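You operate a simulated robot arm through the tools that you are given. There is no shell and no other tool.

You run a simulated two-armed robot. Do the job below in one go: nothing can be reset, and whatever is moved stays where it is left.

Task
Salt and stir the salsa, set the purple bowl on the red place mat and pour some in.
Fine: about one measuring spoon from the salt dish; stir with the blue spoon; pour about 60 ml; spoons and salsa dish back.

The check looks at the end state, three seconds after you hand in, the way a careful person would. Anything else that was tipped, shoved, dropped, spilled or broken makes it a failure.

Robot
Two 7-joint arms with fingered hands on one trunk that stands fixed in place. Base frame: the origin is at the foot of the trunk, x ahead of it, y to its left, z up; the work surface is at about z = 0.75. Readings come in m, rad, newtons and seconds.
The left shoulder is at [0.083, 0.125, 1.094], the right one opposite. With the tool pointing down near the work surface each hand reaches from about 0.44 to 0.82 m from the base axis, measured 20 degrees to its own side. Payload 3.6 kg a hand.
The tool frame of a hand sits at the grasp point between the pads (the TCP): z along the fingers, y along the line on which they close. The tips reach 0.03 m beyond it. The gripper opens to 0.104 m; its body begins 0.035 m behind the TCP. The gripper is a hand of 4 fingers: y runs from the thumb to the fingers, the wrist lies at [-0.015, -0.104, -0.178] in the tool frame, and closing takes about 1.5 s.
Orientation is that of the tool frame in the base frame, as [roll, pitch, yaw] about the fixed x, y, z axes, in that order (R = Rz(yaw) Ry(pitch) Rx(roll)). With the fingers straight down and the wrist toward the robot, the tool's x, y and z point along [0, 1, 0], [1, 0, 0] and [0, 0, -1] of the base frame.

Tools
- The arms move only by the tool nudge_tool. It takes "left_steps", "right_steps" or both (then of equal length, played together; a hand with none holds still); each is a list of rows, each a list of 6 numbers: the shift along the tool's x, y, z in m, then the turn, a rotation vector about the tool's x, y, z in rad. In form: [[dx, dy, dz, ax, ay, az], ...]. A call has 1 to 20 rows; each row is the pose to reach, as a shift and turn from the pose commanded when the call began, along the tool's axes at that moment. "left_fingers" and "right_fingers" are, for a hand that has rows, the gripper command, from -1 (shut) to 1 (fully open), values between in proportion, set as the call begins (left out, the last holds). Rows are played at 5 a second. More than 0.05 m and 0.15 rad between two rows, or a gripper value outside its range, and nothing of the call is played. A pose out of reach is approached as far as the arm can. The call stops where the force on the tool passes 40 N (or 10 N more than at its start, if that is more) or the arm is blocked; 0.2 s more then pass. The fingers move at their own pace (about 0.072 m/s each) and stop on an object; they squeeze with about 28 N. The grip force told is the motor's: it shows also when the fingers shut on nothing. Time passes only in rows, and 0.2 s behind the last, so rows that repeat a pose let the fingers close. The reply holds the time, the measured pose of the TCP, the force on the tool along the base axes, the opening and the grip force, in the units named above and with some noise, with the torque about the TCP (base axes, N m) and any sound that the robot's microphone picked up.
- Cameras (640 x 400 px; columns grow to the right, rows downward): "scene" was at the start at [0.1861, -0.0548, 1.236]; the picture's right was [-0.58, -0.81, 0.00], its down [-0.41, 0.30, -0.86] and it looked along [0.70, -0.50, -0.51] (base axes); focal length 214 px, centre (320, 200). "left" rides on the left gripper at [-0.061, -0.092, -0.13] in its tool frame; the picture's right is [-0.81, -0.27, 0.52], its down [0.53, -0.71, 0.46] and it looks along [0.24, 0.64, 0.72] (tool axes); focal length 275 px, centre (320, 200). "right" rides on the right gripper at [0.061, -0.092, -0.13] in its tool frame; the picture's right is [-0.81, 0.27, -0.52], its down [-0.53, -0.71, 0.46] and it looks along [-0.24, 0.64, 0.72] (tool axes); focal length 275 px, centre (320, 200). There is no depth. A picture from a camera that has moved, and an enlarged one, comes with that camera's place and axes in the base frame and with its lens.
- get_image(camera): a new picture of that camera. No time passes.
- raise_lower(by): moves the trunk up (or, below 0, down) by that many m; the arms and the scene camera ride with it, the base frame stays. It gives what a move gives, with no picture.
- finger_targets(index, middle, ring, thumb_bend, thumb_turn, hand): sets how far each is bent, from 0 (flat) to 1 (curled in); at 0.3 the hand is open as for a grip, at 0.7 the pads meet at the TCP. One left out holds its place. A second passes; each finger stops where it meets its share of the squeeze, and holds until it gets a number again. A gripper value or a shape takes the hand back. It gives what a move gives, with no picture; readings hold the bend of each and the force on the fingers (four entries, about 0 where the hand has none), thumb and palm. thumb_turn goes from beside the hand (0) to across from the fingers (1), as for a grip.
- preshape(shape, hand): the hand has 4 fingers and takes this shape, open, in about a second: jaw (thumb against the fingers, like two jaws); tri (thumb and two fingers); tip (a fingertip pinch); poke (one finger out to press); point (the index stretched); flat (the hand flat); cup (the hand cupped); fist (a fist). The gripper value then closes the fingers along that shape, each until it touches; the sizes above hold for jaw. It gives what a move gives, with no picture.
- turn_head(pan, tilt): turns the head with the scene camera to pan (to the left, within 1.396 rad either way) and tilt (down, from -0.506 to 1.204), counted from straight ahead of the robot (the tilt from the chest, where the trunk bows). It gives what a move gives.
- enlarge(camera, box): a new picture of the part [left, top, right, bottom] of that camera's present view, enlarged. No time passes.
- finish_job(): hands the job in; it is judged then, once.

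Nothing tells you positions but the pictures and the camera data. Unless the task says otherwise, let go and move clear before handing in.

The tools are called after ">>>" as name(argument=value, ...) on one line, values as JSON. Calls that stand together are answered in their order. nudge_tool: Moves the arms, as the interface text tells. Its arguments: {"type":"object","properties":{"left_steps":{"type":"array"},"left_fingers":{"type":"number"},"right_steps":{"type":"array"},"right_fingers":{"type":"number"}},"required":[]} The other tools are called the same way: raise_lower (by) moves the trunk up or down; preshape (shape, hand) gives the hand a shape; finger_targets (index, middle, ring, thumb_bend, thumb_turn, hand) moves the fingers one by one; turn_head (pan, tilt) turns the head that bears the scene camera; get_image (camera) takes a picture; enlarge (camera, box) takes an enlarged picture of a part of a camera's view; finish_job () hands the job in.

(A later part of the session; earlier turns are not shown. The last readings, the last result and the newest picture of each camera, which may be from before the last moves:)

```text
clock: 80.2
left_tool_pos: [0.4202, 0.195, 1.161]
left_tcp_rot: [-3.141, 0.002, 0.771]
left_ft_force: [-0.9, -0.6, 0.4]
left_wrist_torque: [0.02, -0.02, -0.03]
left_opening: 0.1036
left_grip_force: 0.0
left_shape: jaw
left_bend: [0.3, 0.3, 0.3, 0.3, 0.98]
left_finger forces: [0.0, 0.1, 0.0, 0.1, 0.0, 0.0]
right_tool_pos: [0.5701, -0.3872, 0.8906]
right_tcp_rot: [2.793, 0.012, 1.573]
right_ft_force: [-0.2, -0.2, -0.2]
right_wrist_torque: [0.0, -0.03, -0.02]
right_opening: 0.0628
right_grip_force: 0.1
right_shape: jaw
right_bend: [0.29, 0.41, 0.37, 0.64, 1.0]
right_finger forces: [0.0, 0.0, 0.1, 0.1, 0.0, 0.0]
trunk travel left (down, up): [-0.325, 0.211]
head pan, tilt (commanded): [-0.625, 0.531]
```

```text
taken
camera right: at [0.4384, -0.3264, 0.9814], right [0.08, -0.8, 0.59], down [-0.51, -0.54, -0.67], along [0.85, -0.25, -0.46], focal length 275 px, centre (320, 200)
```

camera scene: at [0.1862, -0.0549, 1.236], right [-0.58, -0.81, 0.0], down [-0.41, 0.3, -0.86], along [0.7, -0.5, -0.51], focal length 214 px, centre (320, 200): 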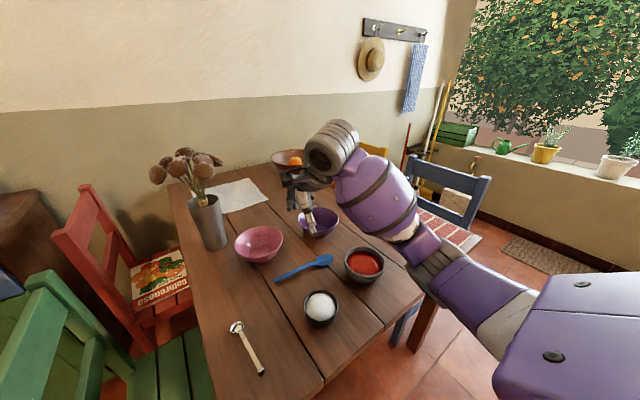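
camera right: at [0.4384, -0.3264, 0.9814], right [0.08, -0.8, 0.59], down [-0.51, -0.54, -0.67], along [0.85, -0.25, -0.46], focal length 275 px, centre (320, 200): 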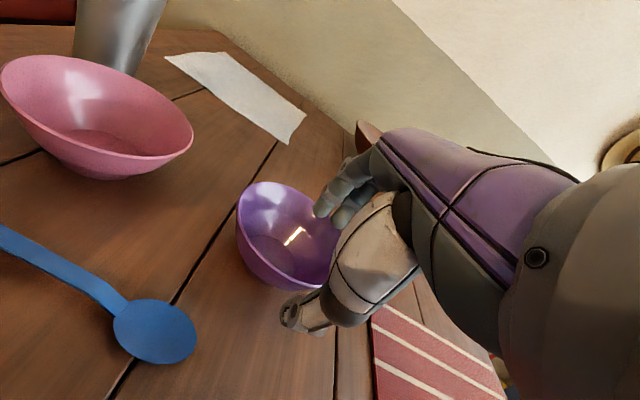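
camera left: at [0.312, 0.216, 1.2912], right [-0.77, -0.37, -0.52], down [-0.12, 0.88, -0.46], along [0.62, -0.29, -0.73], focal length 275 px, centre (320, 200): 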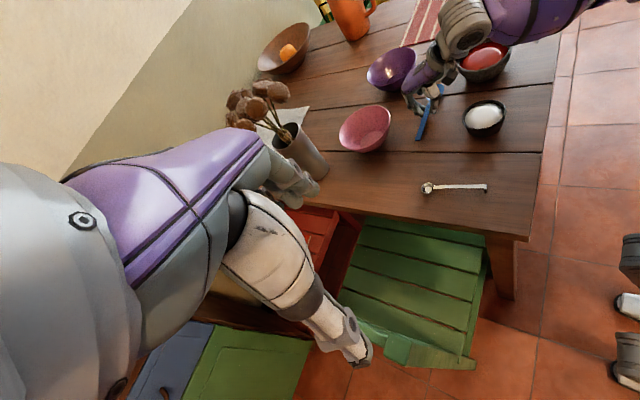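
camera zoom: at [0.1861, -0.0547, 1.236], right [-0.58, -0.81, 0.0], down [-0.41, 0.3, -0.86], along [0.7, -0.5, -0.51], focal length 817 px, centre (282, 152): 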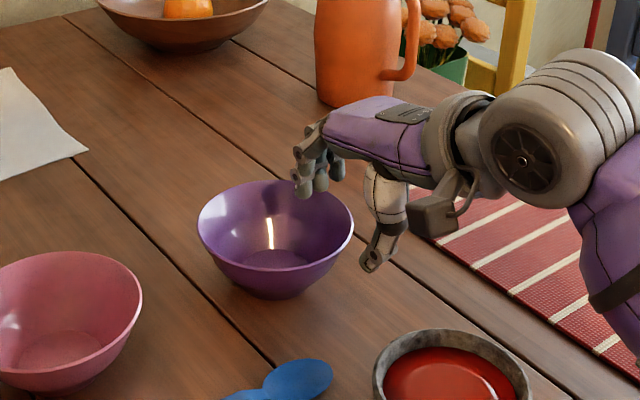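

The thumb and fingers will straddle the near rim. My refined bowl centre is (0.668, -0.395) with the rim at z 0.815. I'll go down along the hand's axis, with the rim between thumb and fingers.

>>> nudge_tool(right_steps=[[0, 0.0012, 0.024, 0, 0, 0], [0, 0.0023, 0.048, 0, 0, 0], [0, 0.0035, 0.07, 0, 0, 0], [0, 0.0046, 0.0943, 0, 0, 0], [0, 0.0046, 0.0943, 0, 0, 0]])

>>> enlarge(camera="left", box=[340, 10, 480, 115])

>>> enlarge(camera="scene", box=[270, 170, 390, 260])

>>> get_image(camera="right")

```text
clock: 81.4
left_tool_pos: [0.4194, 0.1956, 1.1607]
left_tcp_rot: [-3.141, 0.002, 0.77]
left_ft_force: [-0.1, -0.9, -0.7]
left_wrist_torque: [-0.02, 0.0, 0.0]
left_opening: 0.1036
left_grip_force: 0.1
left_shape: jaw
left_bend: [0.3, 0.3, 0.3, 0.3, 0.98]
left_finger forces: [0.1, 0.0, 0.1, 0.0, 0.0, 0.1]
right_tool_pos: [0.6079, -0.3882, 0.8016]
right_tcp_rot: [2.793, 0.011, 1.573]
right_ft_force: [1.4, -0.6, 0.3]
right_wrist_torque: [0.02, 0.02, 0.01]
right_opening: 0.0627
right_grip_force: 0.1
right_shape: jaw
right_bend: [0.29, 0.41, 0.37, 0.64, 1.0]
right_finger forces: [0.1, 0.0, 0.1, 0.1, 0.0, 0.1]
trunk travel left (down, up): [-0.325, 0.211]
head pan, tilt (commanded): [-0.625, 0.531]
```

```text
3.81 times, centred on (410, 62) of left
camera zoom: at [0.3119, 0.2161, 1.2913], right [-0.77, -0.37, -0.52], down [-0.12, 0.88, -0.46], along [0.62, -0.29, -0.73], focal length 1049 px, centre (-23, 724)
```

zoom: 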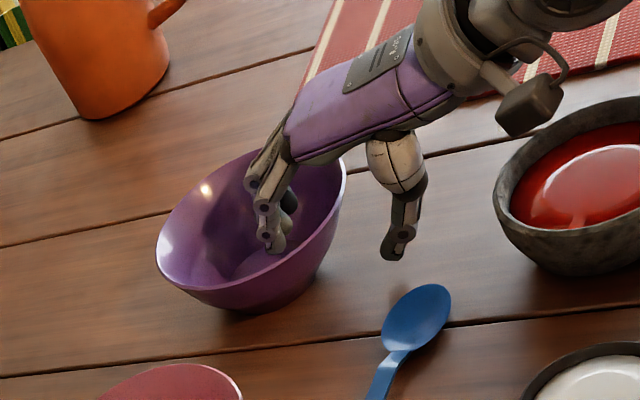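

```text
4.44 times, centred on (330, 215) of scene
camera zoom: at [0.186, -0.0547, 1.236], right [-0.58, -0.81, 0.0], down [-0.41, 0.3, -0.86], along [0.7, -0.5, -0.51], focal length 953 px, centre (276, 133)
```

zoom: 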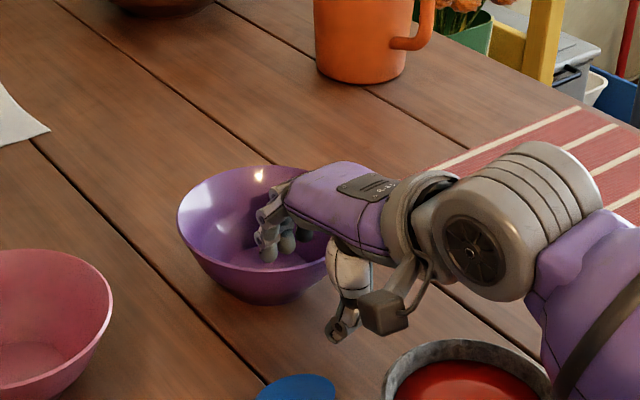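

```text
taken
camera right: at [0.4768, -0.3267, 0.8935], right [0.08, -0.8, 0.59], down [-0.51, -0.54, -0.67], along [0.85, -0.25, -0.46], focal length 275 px, centre (320, 200)
```

right: 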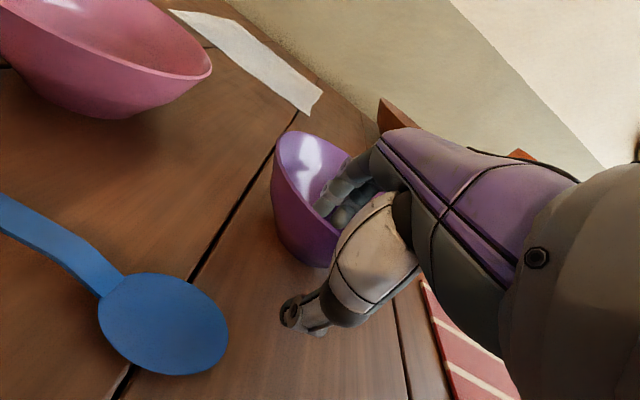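

Fingers are inside and the thumb is outside the near wall, with no contact. Closing.

>>> nudge_tool(right_steps=[[0, 0, 0, 0, 0, 0], [0, 0, 0, 0, 0, 0], [0, 0, 0, 0, 0, 0], [0, 0, 0, 0, 0, 0], [0, 0, 0, 0, 0, 0], [0, 0, 0, 0, 0, 0], [0, 0, 0, 0, 0, 0], [0, 0, 0, 0, 0, 0]], right_fingers=-1)

>>> enlarge(camera="left", box=[340, 10, 480, 115])

>>> enlarge(camera="scene", box=[270, 170, 390, 260])

```text
clock: 83.2
left_tool_pos: [0.42, 0.1941, 1.1601]
left_tcp_rot: [-3.141, 0.0, 0.771]
left_ft_force: [-0.6, -0.6, -0.8]
left_wrist_torque: [0.01, 0.01, 0.01]
left_opening: 0.1037
left_grip_force: 0.0
left_shape: jaw
left_bend: [0.3, 0.3, 0.3, 0.3, 0.98]
left_finger forces: [0.0, 0.0, 0.0, 0.0, 0.0, 0.0]
right_tool_pos: [0.6078, -0.3876, 0.8039]
right_tcp_rot: [2.793, 0.012, 1.573]
right_ft_force: [1.0, 0.8, 0.5]
right_wrist_torque: [-0.04, -0.14, 0.06]
right_opening: 0.0003
right_grip_force: 28.4
right_shape: jaw
right_bend: [0.73, 0.64, 0.56, 0.46, 1.0]
right_finger forces: [14.0, 8.2, 3.5, 0.1, 24.1, 0.1]
trunk travel left (down, up): [-0.325, 0.211]
head pan, tilt (commanded): [-0.625, 0.531]
```

```text
3.81 times, centred on (410, 62) of left
camera zoom: at [0.312, 0.2162, 1.2912], right [-0.77, -0.37, -0.52], down [-0.12, 0.88, -0.46], along [0.62, -0.29, -0.73], focal length 1049 px, centre (-23, 724)
```

zoom: 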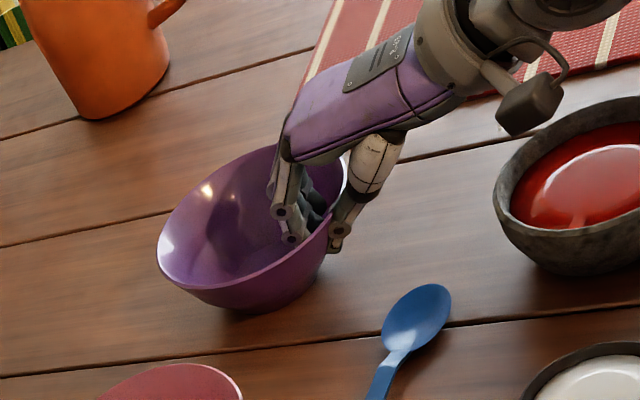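

```text
4.44 times, centred on (330, 215) of scene
camera zoom: at [0.1861, -0.0547, 1.236], right [-0.58, -0.81, 0.0], down [-0.41, 0.3, -0.86], along [0.7, -0.5, -0.51], focal length 953 px, centre (276, 133)
```

zoom: 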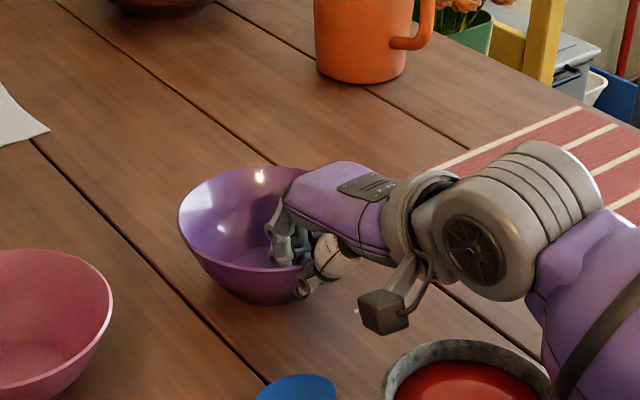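

The rim is held (thumb 24 N, fingers sharing). I'll lift the bowl 10 cm straight up.

>>> nudge_tool(right_steps=[[-0.0002, 0.0051, -0.0141, 0, 0, 0], [-0.0004, 0.0119, -0.0329, 0, 0, 0], [-0.0007, 0.0205, -0.0564, 0, 0, 0], [-0.0012, 0.0341, -0.094, 0, 0, 0], [-0.0012, 0.0341, -0.094, 0, 0, 0]])

>>> get_image(camera="scene")

>>> get_image(camera="left")

```text
clock: 84.4
left_tool_pos: [0.4198, 0.1943, 1.16]
left_tcp_rot: [-3.14, 0.0, 0.773]
left_ft_force: [-0.7, 0.0, 0.6]
left_wrist_torque: [0.01, 0.0, 0.02]
left_opening: 0.1036
left_grip_force: 0.1
left_shape: jaw
left_bend: [0.3, 0.3, 0.3, 0.3, 0.98]
left_finger forces: [0.0, 0.0, 0.1, 0.0, 0.1, 0.1]
right_tool_pos: [0.6091, -0.3905, 0.9041]
right_tcp_rot: [2.796, 0.01, 1.576]
right_ft_force: [-0.8, 0.7, -3.2]
right_wrist_torque: [0.03, 0.15, -0.01]
right_opening: 0.0
right_grip_force: 28.2
right_shape: jaw
right_bend: [0.73, 0.65, 0.61, 0.47, 1.0]
right_finger forces: [18.1, 5.9, 3.7, 0.0, 26.9, 0.0]
trunk travel left (down, up): [-0.325, 0.211]
head pan, tilt (commanded): [-0.625, 0.531]
```

```text
taken
camera scene: at [0.1865, -0.055, 1.2359], right [-0.58, -0.81, 0.0], down [-0.41, 0.3, -0.86], along [0.7, -0.5, -0.51], focal length 214 px, centre (320, 200)
```

scene: 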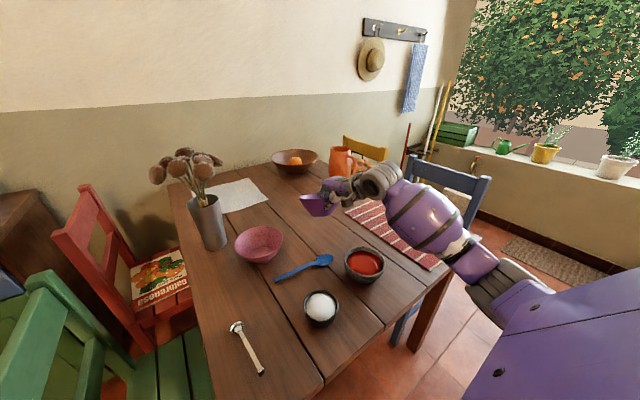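

```text
taken
camera left: at [0.3124, 0.2158, 1.2911], right [-0.77, -0.37, -0.52], down [-0.12, 0.88, -0.46], along [0.62, -0.29, -0.73], focal length 275 px, centre (320, 200)
```

left: 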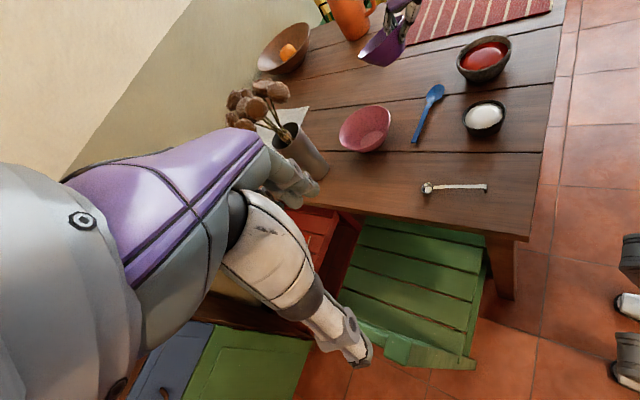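

The bowl is lifted and weighs about 3 N. I'll zoom in to see how it hangs.

>>> enlarge(camera="scene", box=[280, 150, 400, 240])

>>> enlarge(camera="left", box=[340, 0, 460, 90])

>>> get_image(camera="right")

```text
4.44 times, centred on (340, 195) of scene
camera zoom: at [0.1865, -0.055, 1.2359], right [-0.58, -0.81, 0.0], down [-0.41, 0.3, -0.86], along [0.7, -0.5, -0.51], focal length 953 px, centre (231, 222)
```

zoom: 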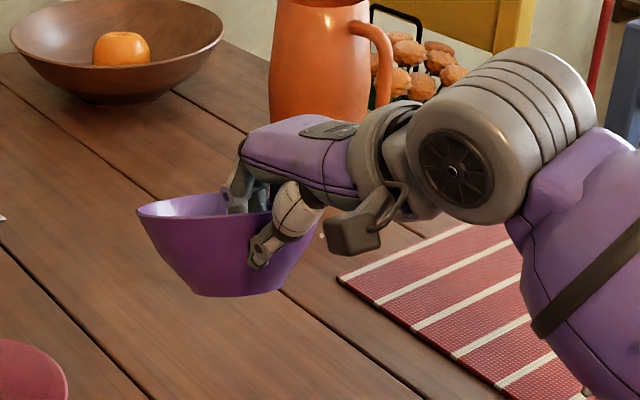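

```text
4.44 times, centred on (400, 45) of left
camera zoom: at [0.3124, 0.2158, 1.2911], right [-0.77, -0.37, -0.52], down [-0.12, 0.88, -0.46], along [0.62, -0.29, -0.73], focal length 1224 px, centre (-36, 889)
```

zoom: 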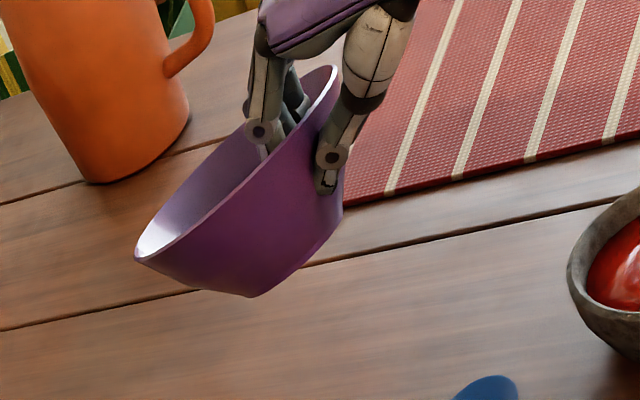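

```text
taken
camera right: at [0.477, -0.3273, 0.9957], right [0.08, -0.8, 0.59], down [-0.51, -0.54, -0.66], along [0.85, -0.25, -0.46], focal length 275 px, centre (320, 200)
```

right: 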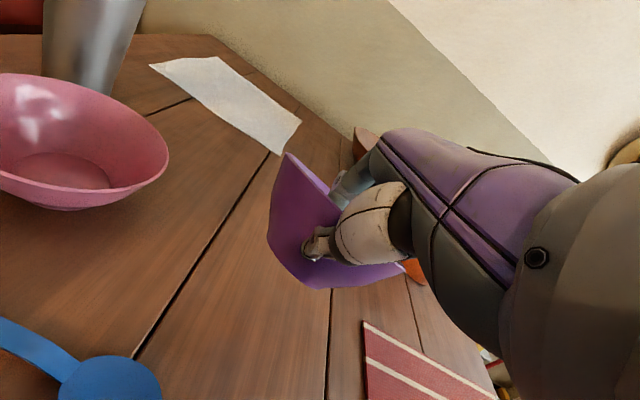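

The bowl sags about 19° on its far side. I'll carry it over the mat toward about (0.455, -0.652), tilting the hand a further 0.3 rad on the way so the bowl comes level.

>>> nudge_tool(right_steps=[[-0.0254, -0.0198, -0.0086, -0.03, 0, 0], [-0.0507, -0.0396, -0.0171, -0.06, 0, 0], [-0.0761, -0.0594, -0.0257, -0.09, 0, 0], [-0.1014, -0.0792, -0.0343, -0.12, 0, 0], [-0.1268, -0.0991, -0.0429, -0.15, 0, 0], [-0.1522, -0.1189, -0.0514, -0.18, 0, 0], [-0.1775, -0.1387, -0.06, -0.21, 0, 0], [-0.2029, -0.1585, -0.0686, -0.24, 0, 0], [-0.2282, -0.1783, -0.0771, -0.27, 0, 0], [-0.2536, -0.1981, -0.0857, -0.3, 0, 0], [-0.2536, -0.1981, -0.0857, -0.3, 0, 0]])

>>> get_image(camera="scene")

>>> get_image(camera="left")

>>> get_image(camera="right")

```text
clock: 86.8
left_tool_pos: [0.4199, 0.1942, 1.1594]
left_tcp_rot: [-3.139, 0.0, 0.771]
left_ft_force: [-0.1, 0.2, 0.0]
left_wrist_torque: [0.01, -0.01, 0.01]
left_opening: 0.1038
left_grip_force: 0.1
left_shape: jaw
left_bend: [0.3, 0.3, 0.3, 0.3, 0.98]
left_finger forces: [0.0, 0.0, 0.0, 0.1, 0.0, 0.0]
right_tool_pos: [0.3931, -0.6435, 0.9202]
right_tcp_rot: [2.494, 0.011, 1.574]
right_ft_force: [-0.3, 0.1, -2.1]
right_wrist_torque: [0.06, 0.17, 0.0]
right_opening: 0.0001
right_grip_force: 27.7
right_shape: jaw
right_bend: [0.73, 0.66, 0.63, 0.47, 1.0]
right_finger forces: [18.4, 5.3, 3.9, 0.0, 26.9, 0.0]
trunk travel left (down, up): [-0.325, 0.211]
head pan, tilt (commanded): [-0.625, 0.531]
```

```text
taken
camera scene: at [0.1863, -0.0549, 1.236], right [-0.58, -0.81, 0.0], down [-0.41, 0.3, -0.86], along [0.7, -0.5, -0.51], focal length 214 px, centre (320, 200)
```

scene: 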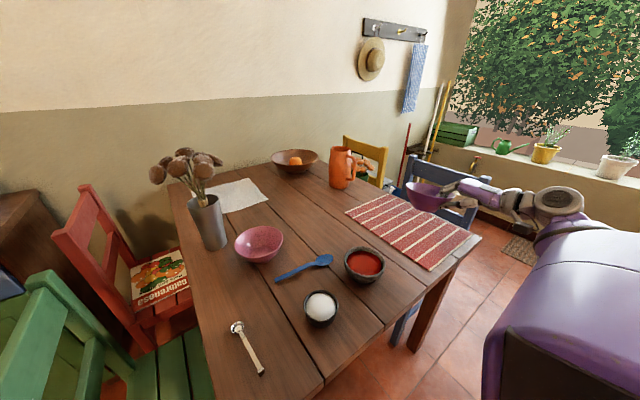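

```text
taken
camera left: at [0.3122, 0.2159, 1.2912], right [-0.77, -0.37, -0.52], down [-0.12, 0.88, -0.46], along [0.62, -0.29, -0.73], focal length 275 px, centre (320, 200)
```

left: 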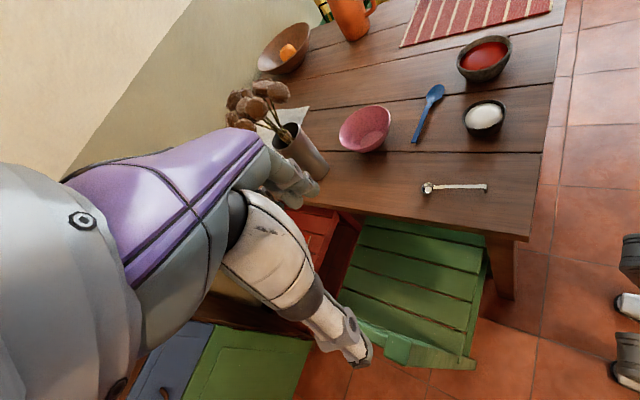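

```text
taken
camera right: at [0.2401, -0.5822, 0.968], right [-0.09, -0.8, 0.59], down [-0.29, -0.54, -0.79], along [0.95, -0.24, -0.19], focal length 275 px, centre (320, 200)
```

right: 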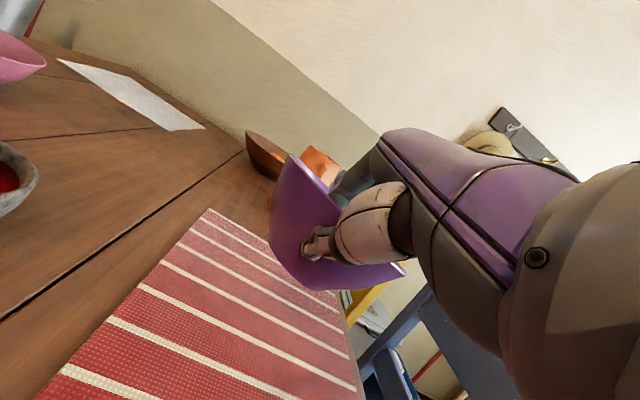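

The bowl is over the mat now. I'll zoom in to check its tilt and where it will land.

>>> enlarge(camera="scene", box=[370, 150, 530, 270])

```text
3.33 times, centred on (450, 210) of scene
camera zoom: at [0.1863, -0.0549, 1.236], right [-0.58, -0.81, 0.0], down [-0.41, 0.3, -0.86], along [0.7, -0.5, -0.51], focal length 715 px, centre (-113, 167)
```

zoom: 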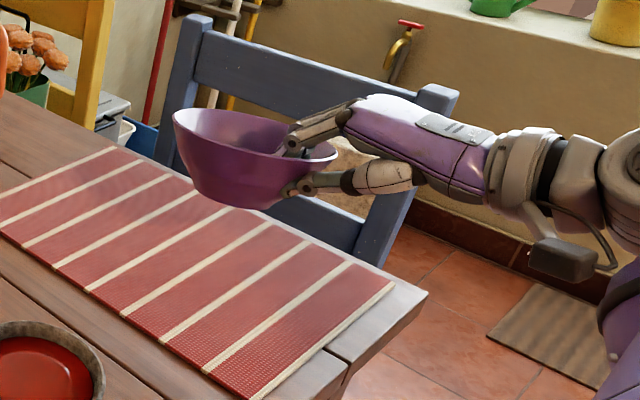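

The bowl is level and lined up over the mat at about (0.455, -0.655). I'll lower it to just above the mat.

>>> nudge_tool(right_steps=[[0.0003, -0.0181, 0.0239, 0, 0, 0], [0.0006, -0.0362, 0.0479, 0, 0, 0], [0.0009, -0.0512, 0.0678, 0, 0, 0], [0.0011, -0.0603, 0.0798, 0, 0, 0], [0.0011, -0.0603, 0.0798, 0, 0, 0]])

>>> enlarge(camera="scene", box=[370, 170, 530, 290])

>>> get_image(camera="right")

```text
clock: 88.0
left_tool_pos: [0.4201, 0.1934, 1.1602]
left_tcp_rot: [-3.139, 0.002, 0.77]
left_ft_force: [-0.7, 0.1, 0.1]
left_wrist_torque: [-0.01, -0.03, -0.02]
left_opening: 0.1036
left_grip_force: 0.0
left_shape: jaw
left_bend: [0.3, 0.3, 0.3, 0.3, 0.98]
left_finger forces: [0.0, 0.0, 0.0, 0.0, 0.0, 0.0]
right_tool_pos: [0.3933, -0.643, 0.8212]
right_tcp_rot: [2.494, 0.011, 1.574]
right_ft_force: [1.7, -1.0, -2.9]
right_wrist_torque: [0.03, 0.2, 0.01]
right_opening: 0.0
right_grip_force: 27.6
right_shape: jaw
right_bend: [0.73, 0.66, 0.63, 0.47, 1.0]
right_finger forces: [18.3, 5.2, 3.8, 0.1, 26.6, 0.1]
trunk travel left (down, up): [-0.325, 0.211]
head pan, tilt (commanded): [-0.625, 0.531]
```

```text
3.33 times, centred on (450, 230) of scene
camera zoom: at [0.1863, -0.055, 1.236], right [-0.58, -0.81, 0.0], down [-0.41, 0.3, -0.86], along [0.7, -0.5, -0.51], focal length 715 px, centre (-113, 100)
```

zoom: 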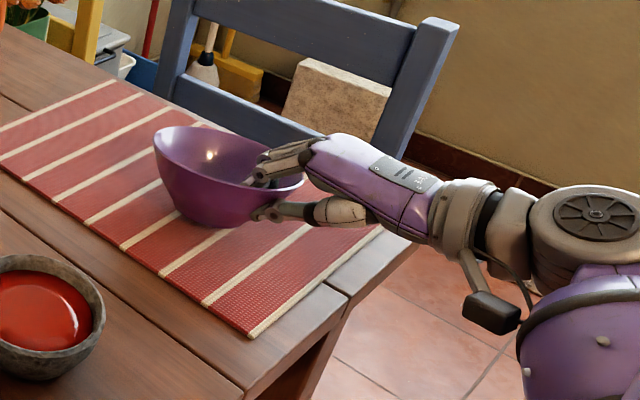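

```text
taken
camera right: at [0.2399, -0.5817, 0.8684], right [-0.09, -0.8, 0.59], down [-0.29, -0.54, -0.79], along [0.95, -0.24, -0.19], focal length 275 px, centre (320, 200)
```

right: 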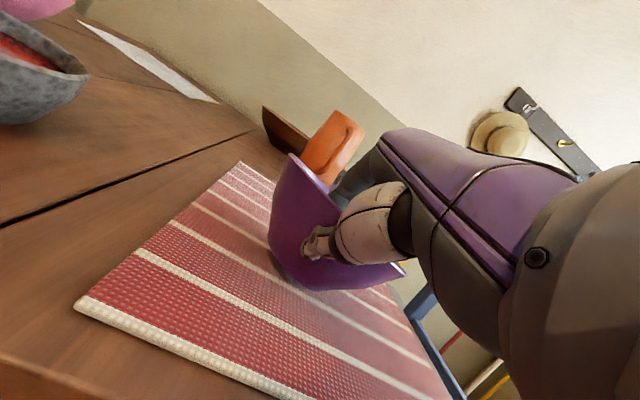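

The bowl is about 1.5 cm above the mat. I'll lower it in small steps, watching the force.

>>> nudge_tool(right_steps=[[0.0, -0.0024, 0.0032, 0, 0, 0], [0.0001, -0.0048, 0.0064, 0, 0, 0], [0.0001, -0.0048, 0.0064, 0, 0, 0]])

>>> nudge_tool(right_steps=[[0.0, -0.0018, 0.0024, 0, 0, 0], [0.0, -0.0018, 0.0024, 0, 0, 0]])

>>> nudge_tool(right_steps=[[0.0, -0.0018, 0.0024, 0, 0, 0], [0.0, -0.0018, 0.0024, 0, 0, 0]])

>>> enlarge(camera="scene", box=[390, 180, 490, 255])

```text
clock: 88.8
left_tool_pos: [0.4191, 0.194, 1.1598]
left_tcp_rot: [-3.141, 0.002, 0.772]
left_ft_force: [0.2, 0.6, 0.1]
left_wrist_torque: [0.03, -0.01, -0.02]
left_opening: 0.1038
left_grip_force: 0.0
left_shape: jaw
left_bend: [0.3, 0.3, 0.3, 0.3, 0.98]
left_finger forces: [0.0, 0.0, 0.0, 0.0, 0.0, 0.0]
right_tool_pos: [0.3929, -0.6438, 0.8124]
right_tcp_rot: [2.493, 0.012, 1.573]
right_ft_force: [-0.4, 0.5, -1.8]
right_wrist_torque: [0.02, 0.1, 0.0]
right_opening: 0.0
right_grip_force: 28.2
right_shape: jaw
right_bend: [0.73, 0.66, 0.63, 0.47, 1.0]
right_finger forces: [17.8, 5.3, 4.0, 0.0, 26.4, 0.1]
trunk travel left (down, up): [-0.325, 0.211]
head pan, tilt (commanded): [-0.625, 0.531]
```

```text
clock: 89.4
left_tool_pos: [0.4204, 0.1949, 1.1594]
left_tcp_rot: [3.141, 0.003, 0.772]
left_ft_force: [0.3, -0.3, 0.3]
left_wrist_torque: [-0.01, -0.01, -0.02]
left_opening: 0.1037
left_grip_force: 0.0
left_shape: jaw
left_bend: [0.3, 0.3, 0.3, 0.3, 0.98]
left_finger forces: [0.0, 0.0, 0.0, 0.0, 0.0, 0.1]
right_tool_pos: [0.3933, -0.6431, 0.811]
right_tcp_rot: [2.492, 0.013, 1.574]
right_ft_force: [0.0, 0.9, -0.2]
right_wrist_torque: [-0.03, -0.02, 0.0]
right_opening: 0.0
right_grip_force: 27.9
right_shape: jaw
right_bend: [0.73, 0.65, 0.63, 0.47, 1.0]
right_finger forces: [16.9, 5.6, 4.1, 0.0, 25.6, 0.1]
trunk travel left (down, up): [-0.325, 0.211]
head pan, tilt (commanded): [-0.625, 0.531]
```

```text
clock: 90.0
left_tool_pos: [0.4186, 0.1938, 1.1602]
left_tcp_rot: [3.141, 0.001, 0.771]
left_ft_force: [-0.2, 0.4, -0.2]
left_wrist_torque: [-0.01, 0.0, -0.02]
left_opening: 0.1038
left_grip_force: 0.1
left_shape: jaw
left_bend: [0.3, 0.3, 0.3, 0.3, 0.98]
left_finger forces: [0.1, 0.0, 0.0, 0.0, 0.0, 0.0]
right_tool_pos: [0.3926, -0.6433, 0.8066]
right_tcp_rot: [2.493, 0.012, 1.573]
right_ft_force: [-2.0, 0.8, 0.7]
right_wrist_torque: [-0.07, -0.01, 0.04]
right_opening: 0.0002
right_grip_force: 28.1
right_shape: jaw
right_bend: [0.73, 0.66, 0.63, 0.47, 1.0]
right_finger forces: [16.4, 5.3, 4.3, 0.0, 25.1, 0.0]
trunk travel left (down, up): [-0.325, 0.211]
head pan, tilt (commanded): [-0.625, 0.531]
```

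```text
5.33 times, centred on (440, 218) of scene
camera zoom: at [0.1859, -0.0545, 1.2361], right [-0.58, -0.81, 0.0], down [-0.41, 0.3, -0.86], along [0.7, -0.5, -0.51], focal length 1144 px, centre (-320, 107)
```

zoom: 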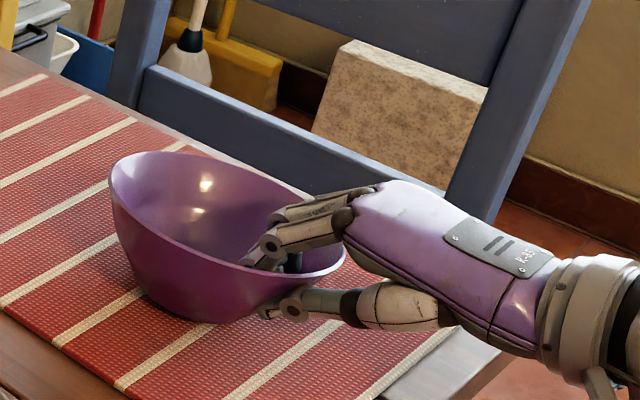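

The weight has transferred to the mat and the bowl sits level. I'll open the hand part-way, so the thumb stays off the mat, and check.

>>> nudge_tool(right_steps=[[0, 0, 0, 0, 0, 0], [0, 0, 0, 0, 0, 0], [0, 0, 0, 0, 0, 0], [0, 0, 0, 0, 0, 0], [0, 0, 0, 0, 0, 0]], right_fingers=-0.3)

>>> enlarge(camera="scene", box=[390, 180, 490, 255])

>>> enlarge(camera="right", box=[220, 120, 460, 320])

```text
clock: 91.2
left_tool_pos: [0.4186, 0.1942, 1.1607]
left_tcp_rot: [-3.141, 0.001, 0.771]
left_ft_force: [-0.8, 0.2, -0.3]
left_wrist_torque: [0.03, 0.0, 0.01]
left_opening: 0.1036
left_grip_force: 0.1
left_shape: jaw
left_bend: [0.3, 0.3, 0.3, 0.3, 0.98]
left_finger forces: [0.1, 0.1, 0.0, 0.1, 0.0, 0.1]
right_tool_pos: [0.392, -0.6428, 0.8055]
right_tcp_rot: [2.493, 0.012, 1.572]
right_ft_force: [1.0, 0.0, 0.3]
right_wrist_torque: [0.01, -0.01, 0.02]
right_opening: 0.0362
right_grip_force: 0.1
right_shape: jaw
right_bend: [0.74, 0.51, 0.49, 0.73, 1.0]
right_finger forces: [0.0, 0.0, 0.0, 0.0, 0.1, 0.1]
trunk travel left (down, up): [-0.325, 0.211]
head pan, tilt (commanded): [-0.625, 0.531]
```

```text
5.33 times, centred on (440, 218) of scene
camera zoom: at [0.1861, -0.0548, 1.236], right [-0.58, -0.81, 0.0], down [-0.41, 0.3, -0.86], along [0.7, -0.5, -0.51], focal length 1144 px, centre (-320, 107)
```

zoom: 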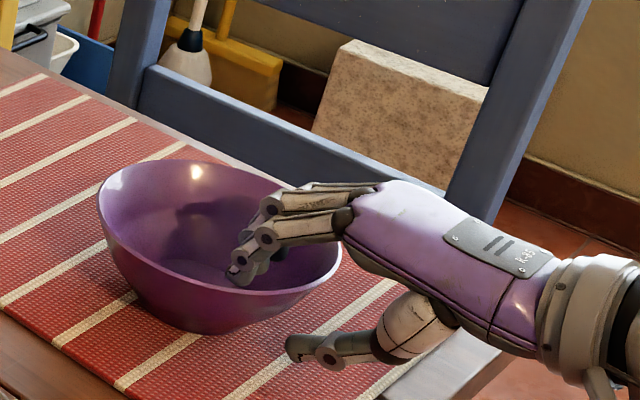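

```text
2.00 times, centred on (340, 220) of right
camera zoom: at [0.2397, -0.582, 0.8547], right [-0.09, -0.8, 0.59], down [-0.29, -0.54, -0.79], along [0.95, -0.24, -0.19], focal length 551 px, centre (280, 160)
```

zoom: 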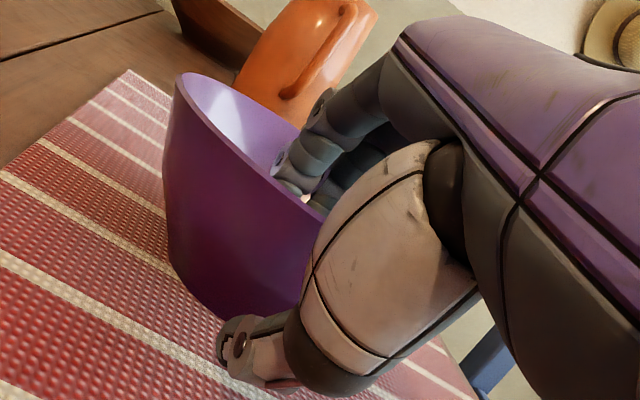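

The bowl stands level on the mat. I'll withdraw the hand up and back along its own axis.

>>> nudge_tool(right_steps=[[0, 0, -0.015, 0, 0, 0], [0, 0.001, -0.035, 0, 0, 0], [0, 0.003, -0.06, 0, 0, 0], [0, 0.005, -0.09, 0, 0, 0], [0, 0.005, -0.12, 0, 0, 0]])

>>> enlarge(camera="scene", box=[370, 160, 530, 280])

```text
clock: 92.4
left_tool_pos: [0.419, 0.1934, 1.1605]
left_tcp_rot: [3.14, 0.003, 0.771]
left_ft_force: [0.2, -0.4, 1.1]
left_wrist_torque: [-0.02, -0.02, 0.02]
left_opening: 0.1037
left_grip_force: 0.0
left_shape: jaw
left_bend: [0.3, 0.3, 0.3, 0.3, 0.98]
left_finger forces: [0.0, 0.1, 0.1, 0.0, 0.1, 0.1]
right_tool_pos: [0.3244, -0.6418, 0.9058]
right_tcp_rot: [2.496, 0.012, 1.573]
right_ft_force: [0.2, -0.5, -0.2]
right_wrist_torque: [0.02, 0.0, 0.01]
right_opening: 0.0359
right_grip_force: 0.1
right_shape: jaw
right_bend: [0.74, 0.51, 0.48, 0.73, 1.0]
right_finger forces: [0.0, 0.0, 0.1, 0.0, 0.1, 0.0]
trunk travel left (down, up): [-0.325, 0.211]
head pan, tilt (commanded): [-0.625, 0.531]
```

```text
3.33 times, centred on (450, 220) of scene
camera zoom: at [0.1859, -0.0546, 1.2361], right [-0.58, -0.81, 0.0], down [-0.41, 0.3, -0.86], along [0.7, -0.5, -0.51], focal length 715 px, centre (-113, 133)
```

zoom: 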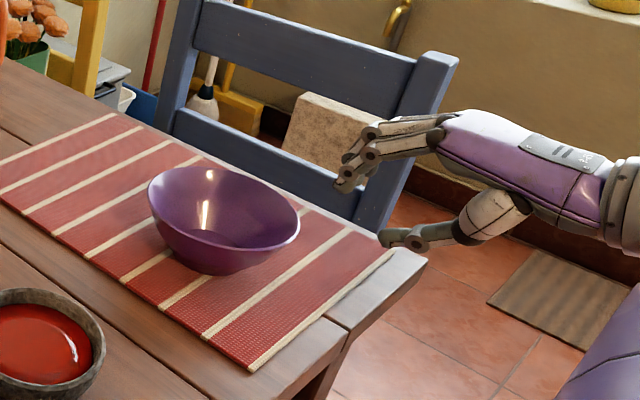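

The purple bowl stands on the mat at about (0.45, -0.651). Now the salsa dish at about (0.4475, -0.39). I'll bring the hand upright and above it with the wrist yawed toward the robot, the orientation I'll pour from.

>>> nudge_tool(right_steps=[[0.0098, 0.0096, -0.0128, 0.1296, 0, 0], [0.0196, 0.0192, -0.0256, 0.2592, 0, 0], [0.0294, 0.0289, -0.0383, 0.3888, 0, 0], [0.0392, 0.0385, -0.0511, 0.5184, 0, 0], [0.049, 0.0481, -0.0639, 0.648, 0, 0]])

>>> nudge_tool(right_steps=[[0.0343, 0.0213, 0.006, 0, 0, 0.1313], [0.0687, 0.0425, 0.012, 0, 0, 0.2627], [0.103, 0.0638, 0.018, 0, 0, 0.394], [0.1373, 0.085, 0.024, 0, 0, 0.5253], [0.1717, 0.1063, 0.03, 0, 0, 0.6567], [0.206, 0.1275, 0.036, 0, 0, 0.788], [0.206, 0.1275, 0.036, 0, 0, 0.788]], right_fingers=1)

>>> finger_targets(hand="right", index=0.12, middle=0.12, ring=0.12, thumb_bend=0.12, thumb_turn=1.0)

>>> get_image(camera="scene")

>>> enlarge(camera="left", box=[420, 0, 560, 105])

>>> get_image(camera="right")

```text
clock: 93.6
left_tool_pos: [0.4204, 0.1943, 1.1609]
left_tcp_rot: [3.141, 0.001, 0.771]
left_ft_force: [0.2, -0.4, 0.0]
left_wrist_torque: [0.02, -0.01, 0.02]
left_opening: 0.1035
left_grip_force: 0.1
left_shape: jaw
left_bend: [0.3, 0.3, 0.3, 0.3, 0.98]
left_finger forces: [0.0, 0.1, 0.0, 0.0, 0.0, 0.0]
right_tool_pos: [0.3238, -0.5907, 0.986]
right_tcp_rot: [-3.141, 0.01, 1.57]
right_ft_force: [0.7, -0.2, -0.3]
right_wrist_torque: [-0.02, -0.01, 0.01]
right_opening: 0.0361
right_grip_force: 0.1
right_shape: jaw
right_bend: [0.74, 0.51, 0.48, 0.73, 1.0]
right_finger forces: [0.0, 0.1, 0.1, 0.0, 0.1, 0.0]
trunk travel left (down, up): [-0.325, 0.211]
head pan, tilt (commanded): [-0.625, 0.531]
```

```text
clock: 95.2
left_tool_pos: [0.4188, 0.1936, 1.1604]
left_tcp_rot: [-3.14, 0.0, 0.771]
left_ft_force: [0.1, 0.0, 0.5]
left_wrist_torque: [-0.02, 0.0, 0.0]
left_opening: 0.1037
left_grip_force: 0.1
left_shape: jaw
left_bend: [0.3, 0.3, 0.3, 0.3, 0.98]
left_finger forces: [0.0, 0.0, 0.0, 0.1, 0.1, 0.1]
right_tool_pos: [0.4517, -0.3848, 0.9462]
right_tcp_rot: [3.135, 0.006, 0.786]
right_ft_force: [-0.2, -0.5, -0.5]
right_wrist_torque: [0.0, -0.02, -0.03]
right_opening: 0.1037
right_grip_force: 0.1
right_shape: jaw
right_bend: [0.3, 0.3, 0.3, 0.3, 0.98]
right_finger forces: [0.0, 0.1, 0.0, 0.0, 0.0, 0.0]
trunk travel left (down, up): [-0.325, 0.211]
head pan, tilt (commanded): [-0.625, 0.531]
```

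```text
clock: 96.2
left_tool_pos: [0.4194, 0.1935, 1.1602]
left_tcp_rot: [-3.141, 0.002, 0.771]
left_ft_force: [-0.2, 0.2, -0.9]
left_wrist_torque: [0.01, -0.01, 0.03]
left_opening: 0.1034
left_grip_force: 0.1
left_shape: jaw
left_bend: [0.3, 0.3, 0.3, 0.3, 0.98]
left_finger forces: [0.1, 0.0, 0.0, 0.0, 0.0, 0.1]
right_tool_pos: [0.4521, -0.3861, 0.9473]
right_tcp_rot: [3.133, 0.009, 0.785]
right_ft_force: [0.5, -0.2, -0.7]
right_wrist_torque: [-0.02, -0.02, -0.02]
right_opening: 0.1421
right_grip_force: 0.1
right_shape: fingers
right_bend: [0.12, 0.12, 0.12, 0.12, 0.96]
right_finger forces: [0.0, 0.0, 0.1, 0.0, 0.0, 0.0]
trunk travel left (down, up): [-0.325, 0.211]
head pan, tilt (commanded): [-0.625, 0.531]
```

```text
taken
camera scene: at [0.1861, -0.0547, 1.236], right [-0.58, -0.81, 0.0], down [-0.41, 0.3, -0.86], along [0.7, -0.5, -0.51], focal length 214 px, centre (320, 200)
```

scene: 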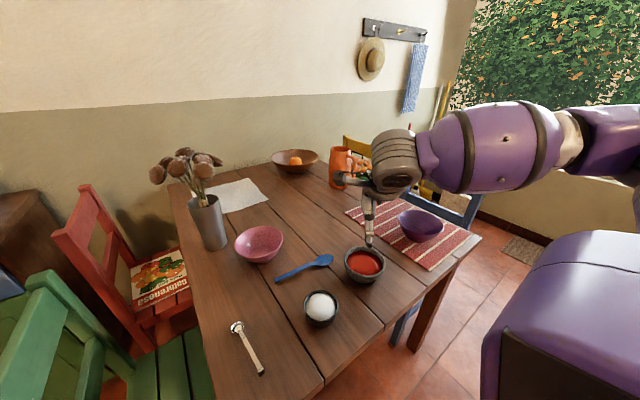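

```text
3.81 times, centred on (490, 52) of left
camera zoom: at [0.312, 0.2161, 1.2912], right [-0.77, -0.37, -0.52], down [-0.12, 0.88, -0.46], along [0.62, -0.29, -0.73], focal length 1049 px, centre (-328, 762)
```

zoom: 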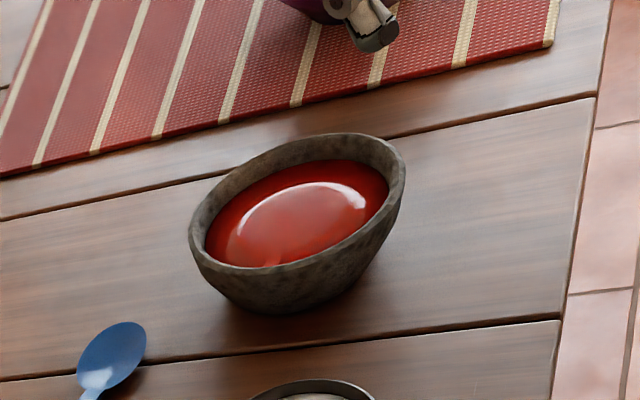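

```text
taken
camera right: at [0.4295, -0.2757, 1.076], right [-0.38, -0.76, 0.53], down [-0.88, 0.12, -0.46], along [0.28, -0.64, -0.72], focal length 275 px, centre (320, 200)
```

right: 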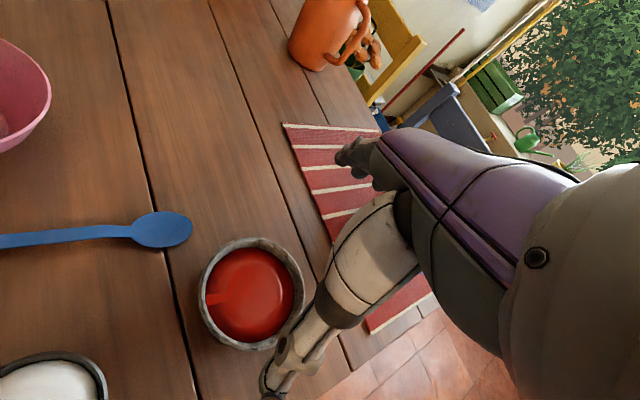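

The fingers open to 0.142 m, enough for the 0.111 m rim. Before touching the dish, I'll test with an empty hand whether the pouring pose beside the purple bowl is reachable.

>>> nudge_tool(right_steps=[[-0.0264, 0.032, 0, 0, 0, 0], [-0.0528, 0.0641, 0, 0, 0, 0], [-0.0792, 0.0962, 0, 0, 0, 0], [-0.1056, 0.1282, 0, 0, 0, 0], [-0.132, 0.1603, 0, 0, 0, 0], [-0.1548, 0.1895, 0, 0, 0, 0], [-0.1548, 0.1895, 0, 0, 0.14, 0], [-0.1548, 0.1895, 0, 0, 0.28, 0], [-0.1548, 0.1895, 0, 0, 0.42, 0], [-0.1548, 0.1895, 0, 0, 0.56, 0], [-0.1548, 0.1895, 0, 0, 0.7, 0], [-0.1548, 0.1895, 0, 0, 0.84, 0], [-0.1548, 0.1895, 0, 0, 0.98, 0], [-0.1548, 0.1895, 0, 0, 1.12, 0], [-0.1548, 0.1895, 0, 0, 1.26, 0]])

>>> get_image(camera="scene")

```text
clock: 99.4
left_tool_pos: [0.4201, 0.1936, 1.1611]
left_tcp_rot: [-3.141, 0.002, 0.771]
left_ft_force: [-0.3, -0.1, -0.2]
left_wrist_torque: [0.06, 0.03, -0.02]
left_opening: 0.1037
left_grip_force: 0.1
left_shape: jaw
left_bend: [0.3, 0.3, 0.3, 0.3, 0.98]
left_finger forces: [0.0, 0.1, 0.0, 0.0, 0.1, 0.0]
right_tool_pos: [0.4757, -0.6299, 0.9484]
right_tcp_rot: [3.109, -1.254, 0.813]
right_ft_force: [0.4, -0.6, -0.3]
right_wrist_torque: [0.01, 0.05, -0.01]
right_opening: 0.142
right_grip_force: 0.1
right_shape: fingers
right_bend: [0.12, 0.12, 0.12, 0.12, 0.96]
right_finger forces: [0.0, 0.0, 0.1, 0.0, 0.0, 0.1]
trunk travel left (down, up): [-0.325, 0.211]
head pan, tilt (commanded): [-0.625, 0.531]
```

```text
taken
camera scene: at [0.1862, -0.0549, 1.236], right [-0.58, -0.81, 0.0], down [-0.41, 0.3, -0.86], along [0.7, -0.5, -0.51], focal length 214 px, centre (320, 200)
```

scene: 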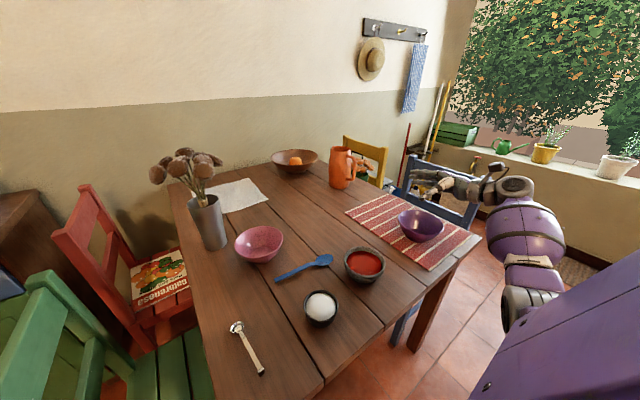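

The pour pose is fully reachable (1.26 rad tilt), with a clear view into the bowl. I'll go back over the salsa dish the same way.

>>> nudge_tool(right_steps=[[0, 0, 0, 0, -0.14, 0], [0, 0, 0, 0, -0.28, 0], [0, 0, 0, 0, -0.42, 0], [0, 0, 0, 0, -0.56, 0], [0, 0, 0, 0, -0.7, 0], [0, 0, 0, 0, -0.84, 0], [0, 0, 0, 0, -0.98, 0], [0, 0, 0, 0, -1.12, 0], [0, 0, 0, 0, -1.26, 0], [0.0079, -0.0316, 0.0246, 0, -1.26, 0], [0.0158, -0.0632, 0.0491, 0, -1.26, 0], [0.0237, -0.0948, 0.0737, 0, -1.26, 0], [0.0315, -0.1263, 0.0983, 0, -1.26, 0], [0.0394, -0.1579, 0.1228, 0, -1.26, 0], [0.0473, -0.1895, 0.1474, 0, -1.26, 0], [0.0473, -0.1895, 0.1474, 0, -1.26, 0]])

>>> enlarge(camera="scene", box=[300, 170, 440, 290])

>>> enlarge(camera="left", box=[420, 0, 560, 105])

>>> enlarge(camera="right", box=[150, 130, 430, 400])

```text
clock: 102.8
left_tool_pos: [0.4182, 0.1939, 1.1606]
left_tcp_rot: [-3.141, 0.001, 0.772]
left_ft_force: [0.4, 0.1, 0.3]
left_wrist_torque: [0.01, 0.0, 0.04]
left_opening: 0.1036
left_grip_force: 0.1
left_shape: jaw
left_bend: [0.3, 0.3, 0.3, 0.3, 0.98]
left_finger forces: [0.1, 0.0, 0.0, 0.0, 0.1, 0.0]
right_tool_pos: [0.4521, -0.3858, 0.9465]
right_tcp_rot: [3.133, 0.008, 0.787]
right_ft_force: [-0.4, 0.2, -0.9]
right_wrist_torque: [0.01, -0.02, 0.02]
right_opening: 0.1422
right_grip_force: 0.0
right_shape: fingers
right_bend: [0.12, 0.12, 0.12, 0.12, 0.96]
right_finger forces: [0.0, 0.0, 0.0, 0.0, 0.0, 0.0]
trunk travel left (down, up): [-0.325, 0.211]
head pan, tilt (commanded): [-0.625, 0.531]
```

```text
3.33 times, centred on (370, 230) of scene
camera zoom: at [0.186, -0.055, 1.236], right [-0.58, -0.81, 0.0], down [-0.41, 0.3, -0.86], along [0.7, -0.5, -0.51], focal length 715 px, centre (153, 100)
```

zoom: 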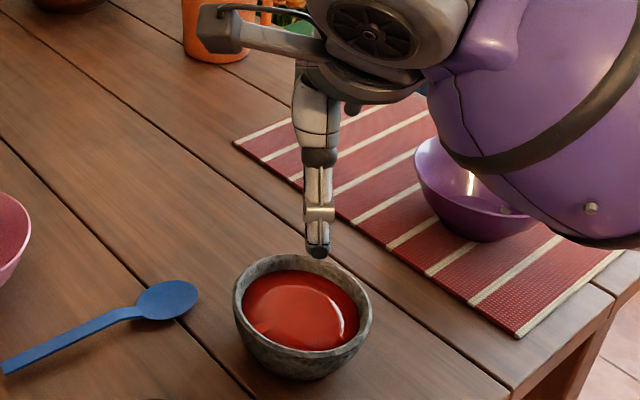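

```text
3.81 times, centred on (490, 52) of left
camera zoom: at [0.3118, 0.2159, 1.2913], right [-0.77, -0.37, -0.52], down [-0.12, 0.88, -0.46], along [0.62, -0.29, -0.73], focal length 1049 px, centre (-328, 762)
```

zoom: 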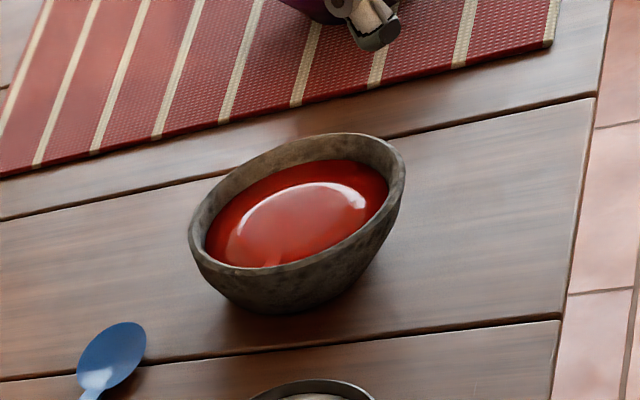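

```text
1.48 times, centred on (290, 265) of right
camera zoom: at [0.4289, -0.2764, 1.0762], right [-0.38, -0.76, 0.53], down [-0.88, 0.12, -0.46], along [0.28, -0.64, -0.72], focal length 408 px, centre (364, 104)
```

zoom: 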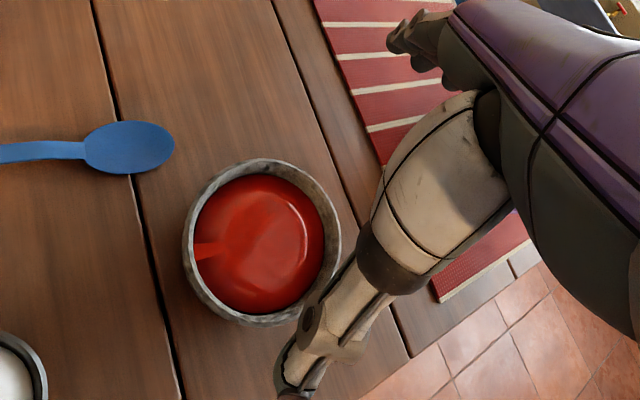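

The dish centre is at about (0.450, -0.391), rim radius 0.0555 and rim z about 0.802. The hand is centred over it, so I'll go down to z 0.845 and check that the fingertips pass outside the rim.

>>> nudge_tool(right_steps=[[0, 0.0005, 0.03, 0, 0, 0], [0, 0.001, 0.06, 0, 0, 0], [0, 0.0018, 0.085, 0, 0, 0], [0, 0.0018, 0.1015, 0, 0, 0], [0, 0.0018, 0.1015, 0, 0, 0]])

>>> enlarge(camera="scene", box=[310, 200, 430, 290])

>>> enlarge(camera="left", box=[430, 0, 550, 90])

>>> enlarge(camera="right", box=[150, 100, 450, 380])

```text
clock: 104.0
left_tool_pos: [0.4194, 0.194, 1.1604]
left_tcp_rot: [3.141, 0.001, 0.771]
left_ft_force: [0.0, 0.3, -0.4]
left_wrist_torque: [0.02, 0.01, 0.0]
left_opening: 0.1037
left_grip_force: 0.0
left_shape: jaw
left_bend: [0.3, 0.3, 0.3, 0.3, 0.98]
left_finger forces: [0.1, 0.1, 0.0, 0.0, 0.0, 0.0]
right_tool_pos: [0.452, -0.3872, 0.8443]
right_tcp_rot: [3.132, 0.009, 0.787]
right_ft_force: [0.5, 0.2, -0.1]
right_wrist_torque: [0.02, -0.02, 0.01]
right_opening: 0.142
right_grip_force: 0.0
right_shape: fingers
right_bend: [0.12, 0.12, 0.12, 0.12, 0.96]
right_finger forces: [0.1, 0.1, 0.0, 0.0, 0.0, 0.0]
trunk travel left (down, up): [-0.325, 0.211]
head pan, tilt (commanded): [-0.625, 0.531]
```

```text
4.44 times, centred on (370, 245) of scene
camera zoom: at [0.1861, -0.0548, 1.236], right [-0.58, -0.81, 0.0], down [-0.41, 0.3, -0.86], along [0.7, -0.5, -0.51], focal length 953 px, centre (98, 0)
```

zoom: 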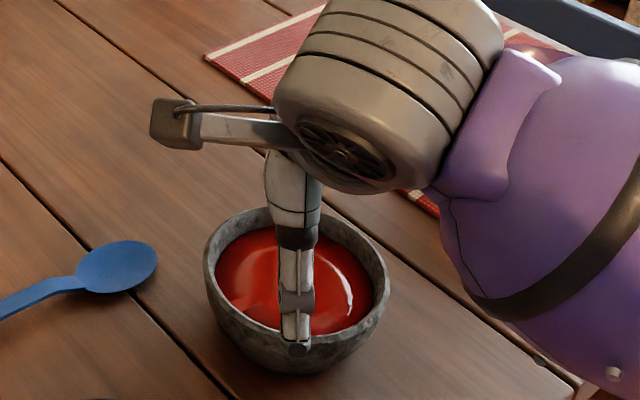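

```text
4.44 times, centred on (490, 45) of left
camera zoom: at [0.312, 0.2161, 1.2912], right [-0.77, -0.37, -0.52], down [-0.12, 0.88, -0.46], along [0.62, -0.29, -0.73], focal length 1224 px, centre (-436, 889)
```

zoom: 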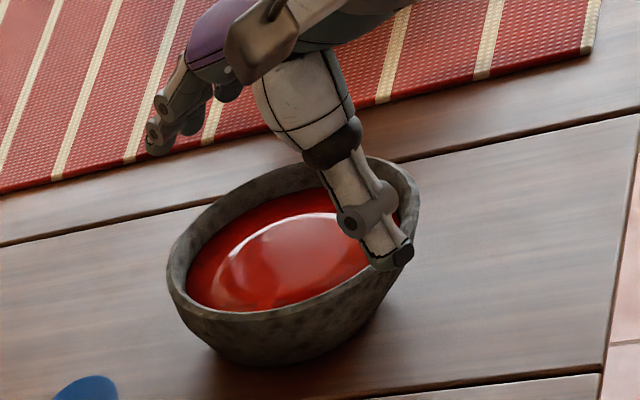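

```text
1.43 times, centred on (300, 240) of right
camera zoom: at [0.4303, -0.2785, 0.9738], right [-0.38, -0.76, 0.53], down [-0.88, 0.12, -0.46], along [0.28, -0.64, -0.72], focal length 393 px, centre (349, 143)
```

zoom: 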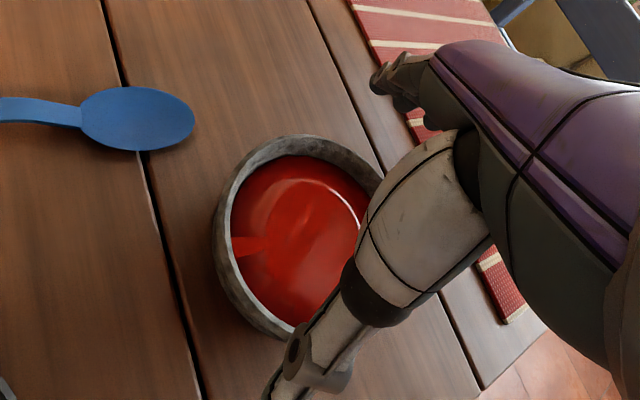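

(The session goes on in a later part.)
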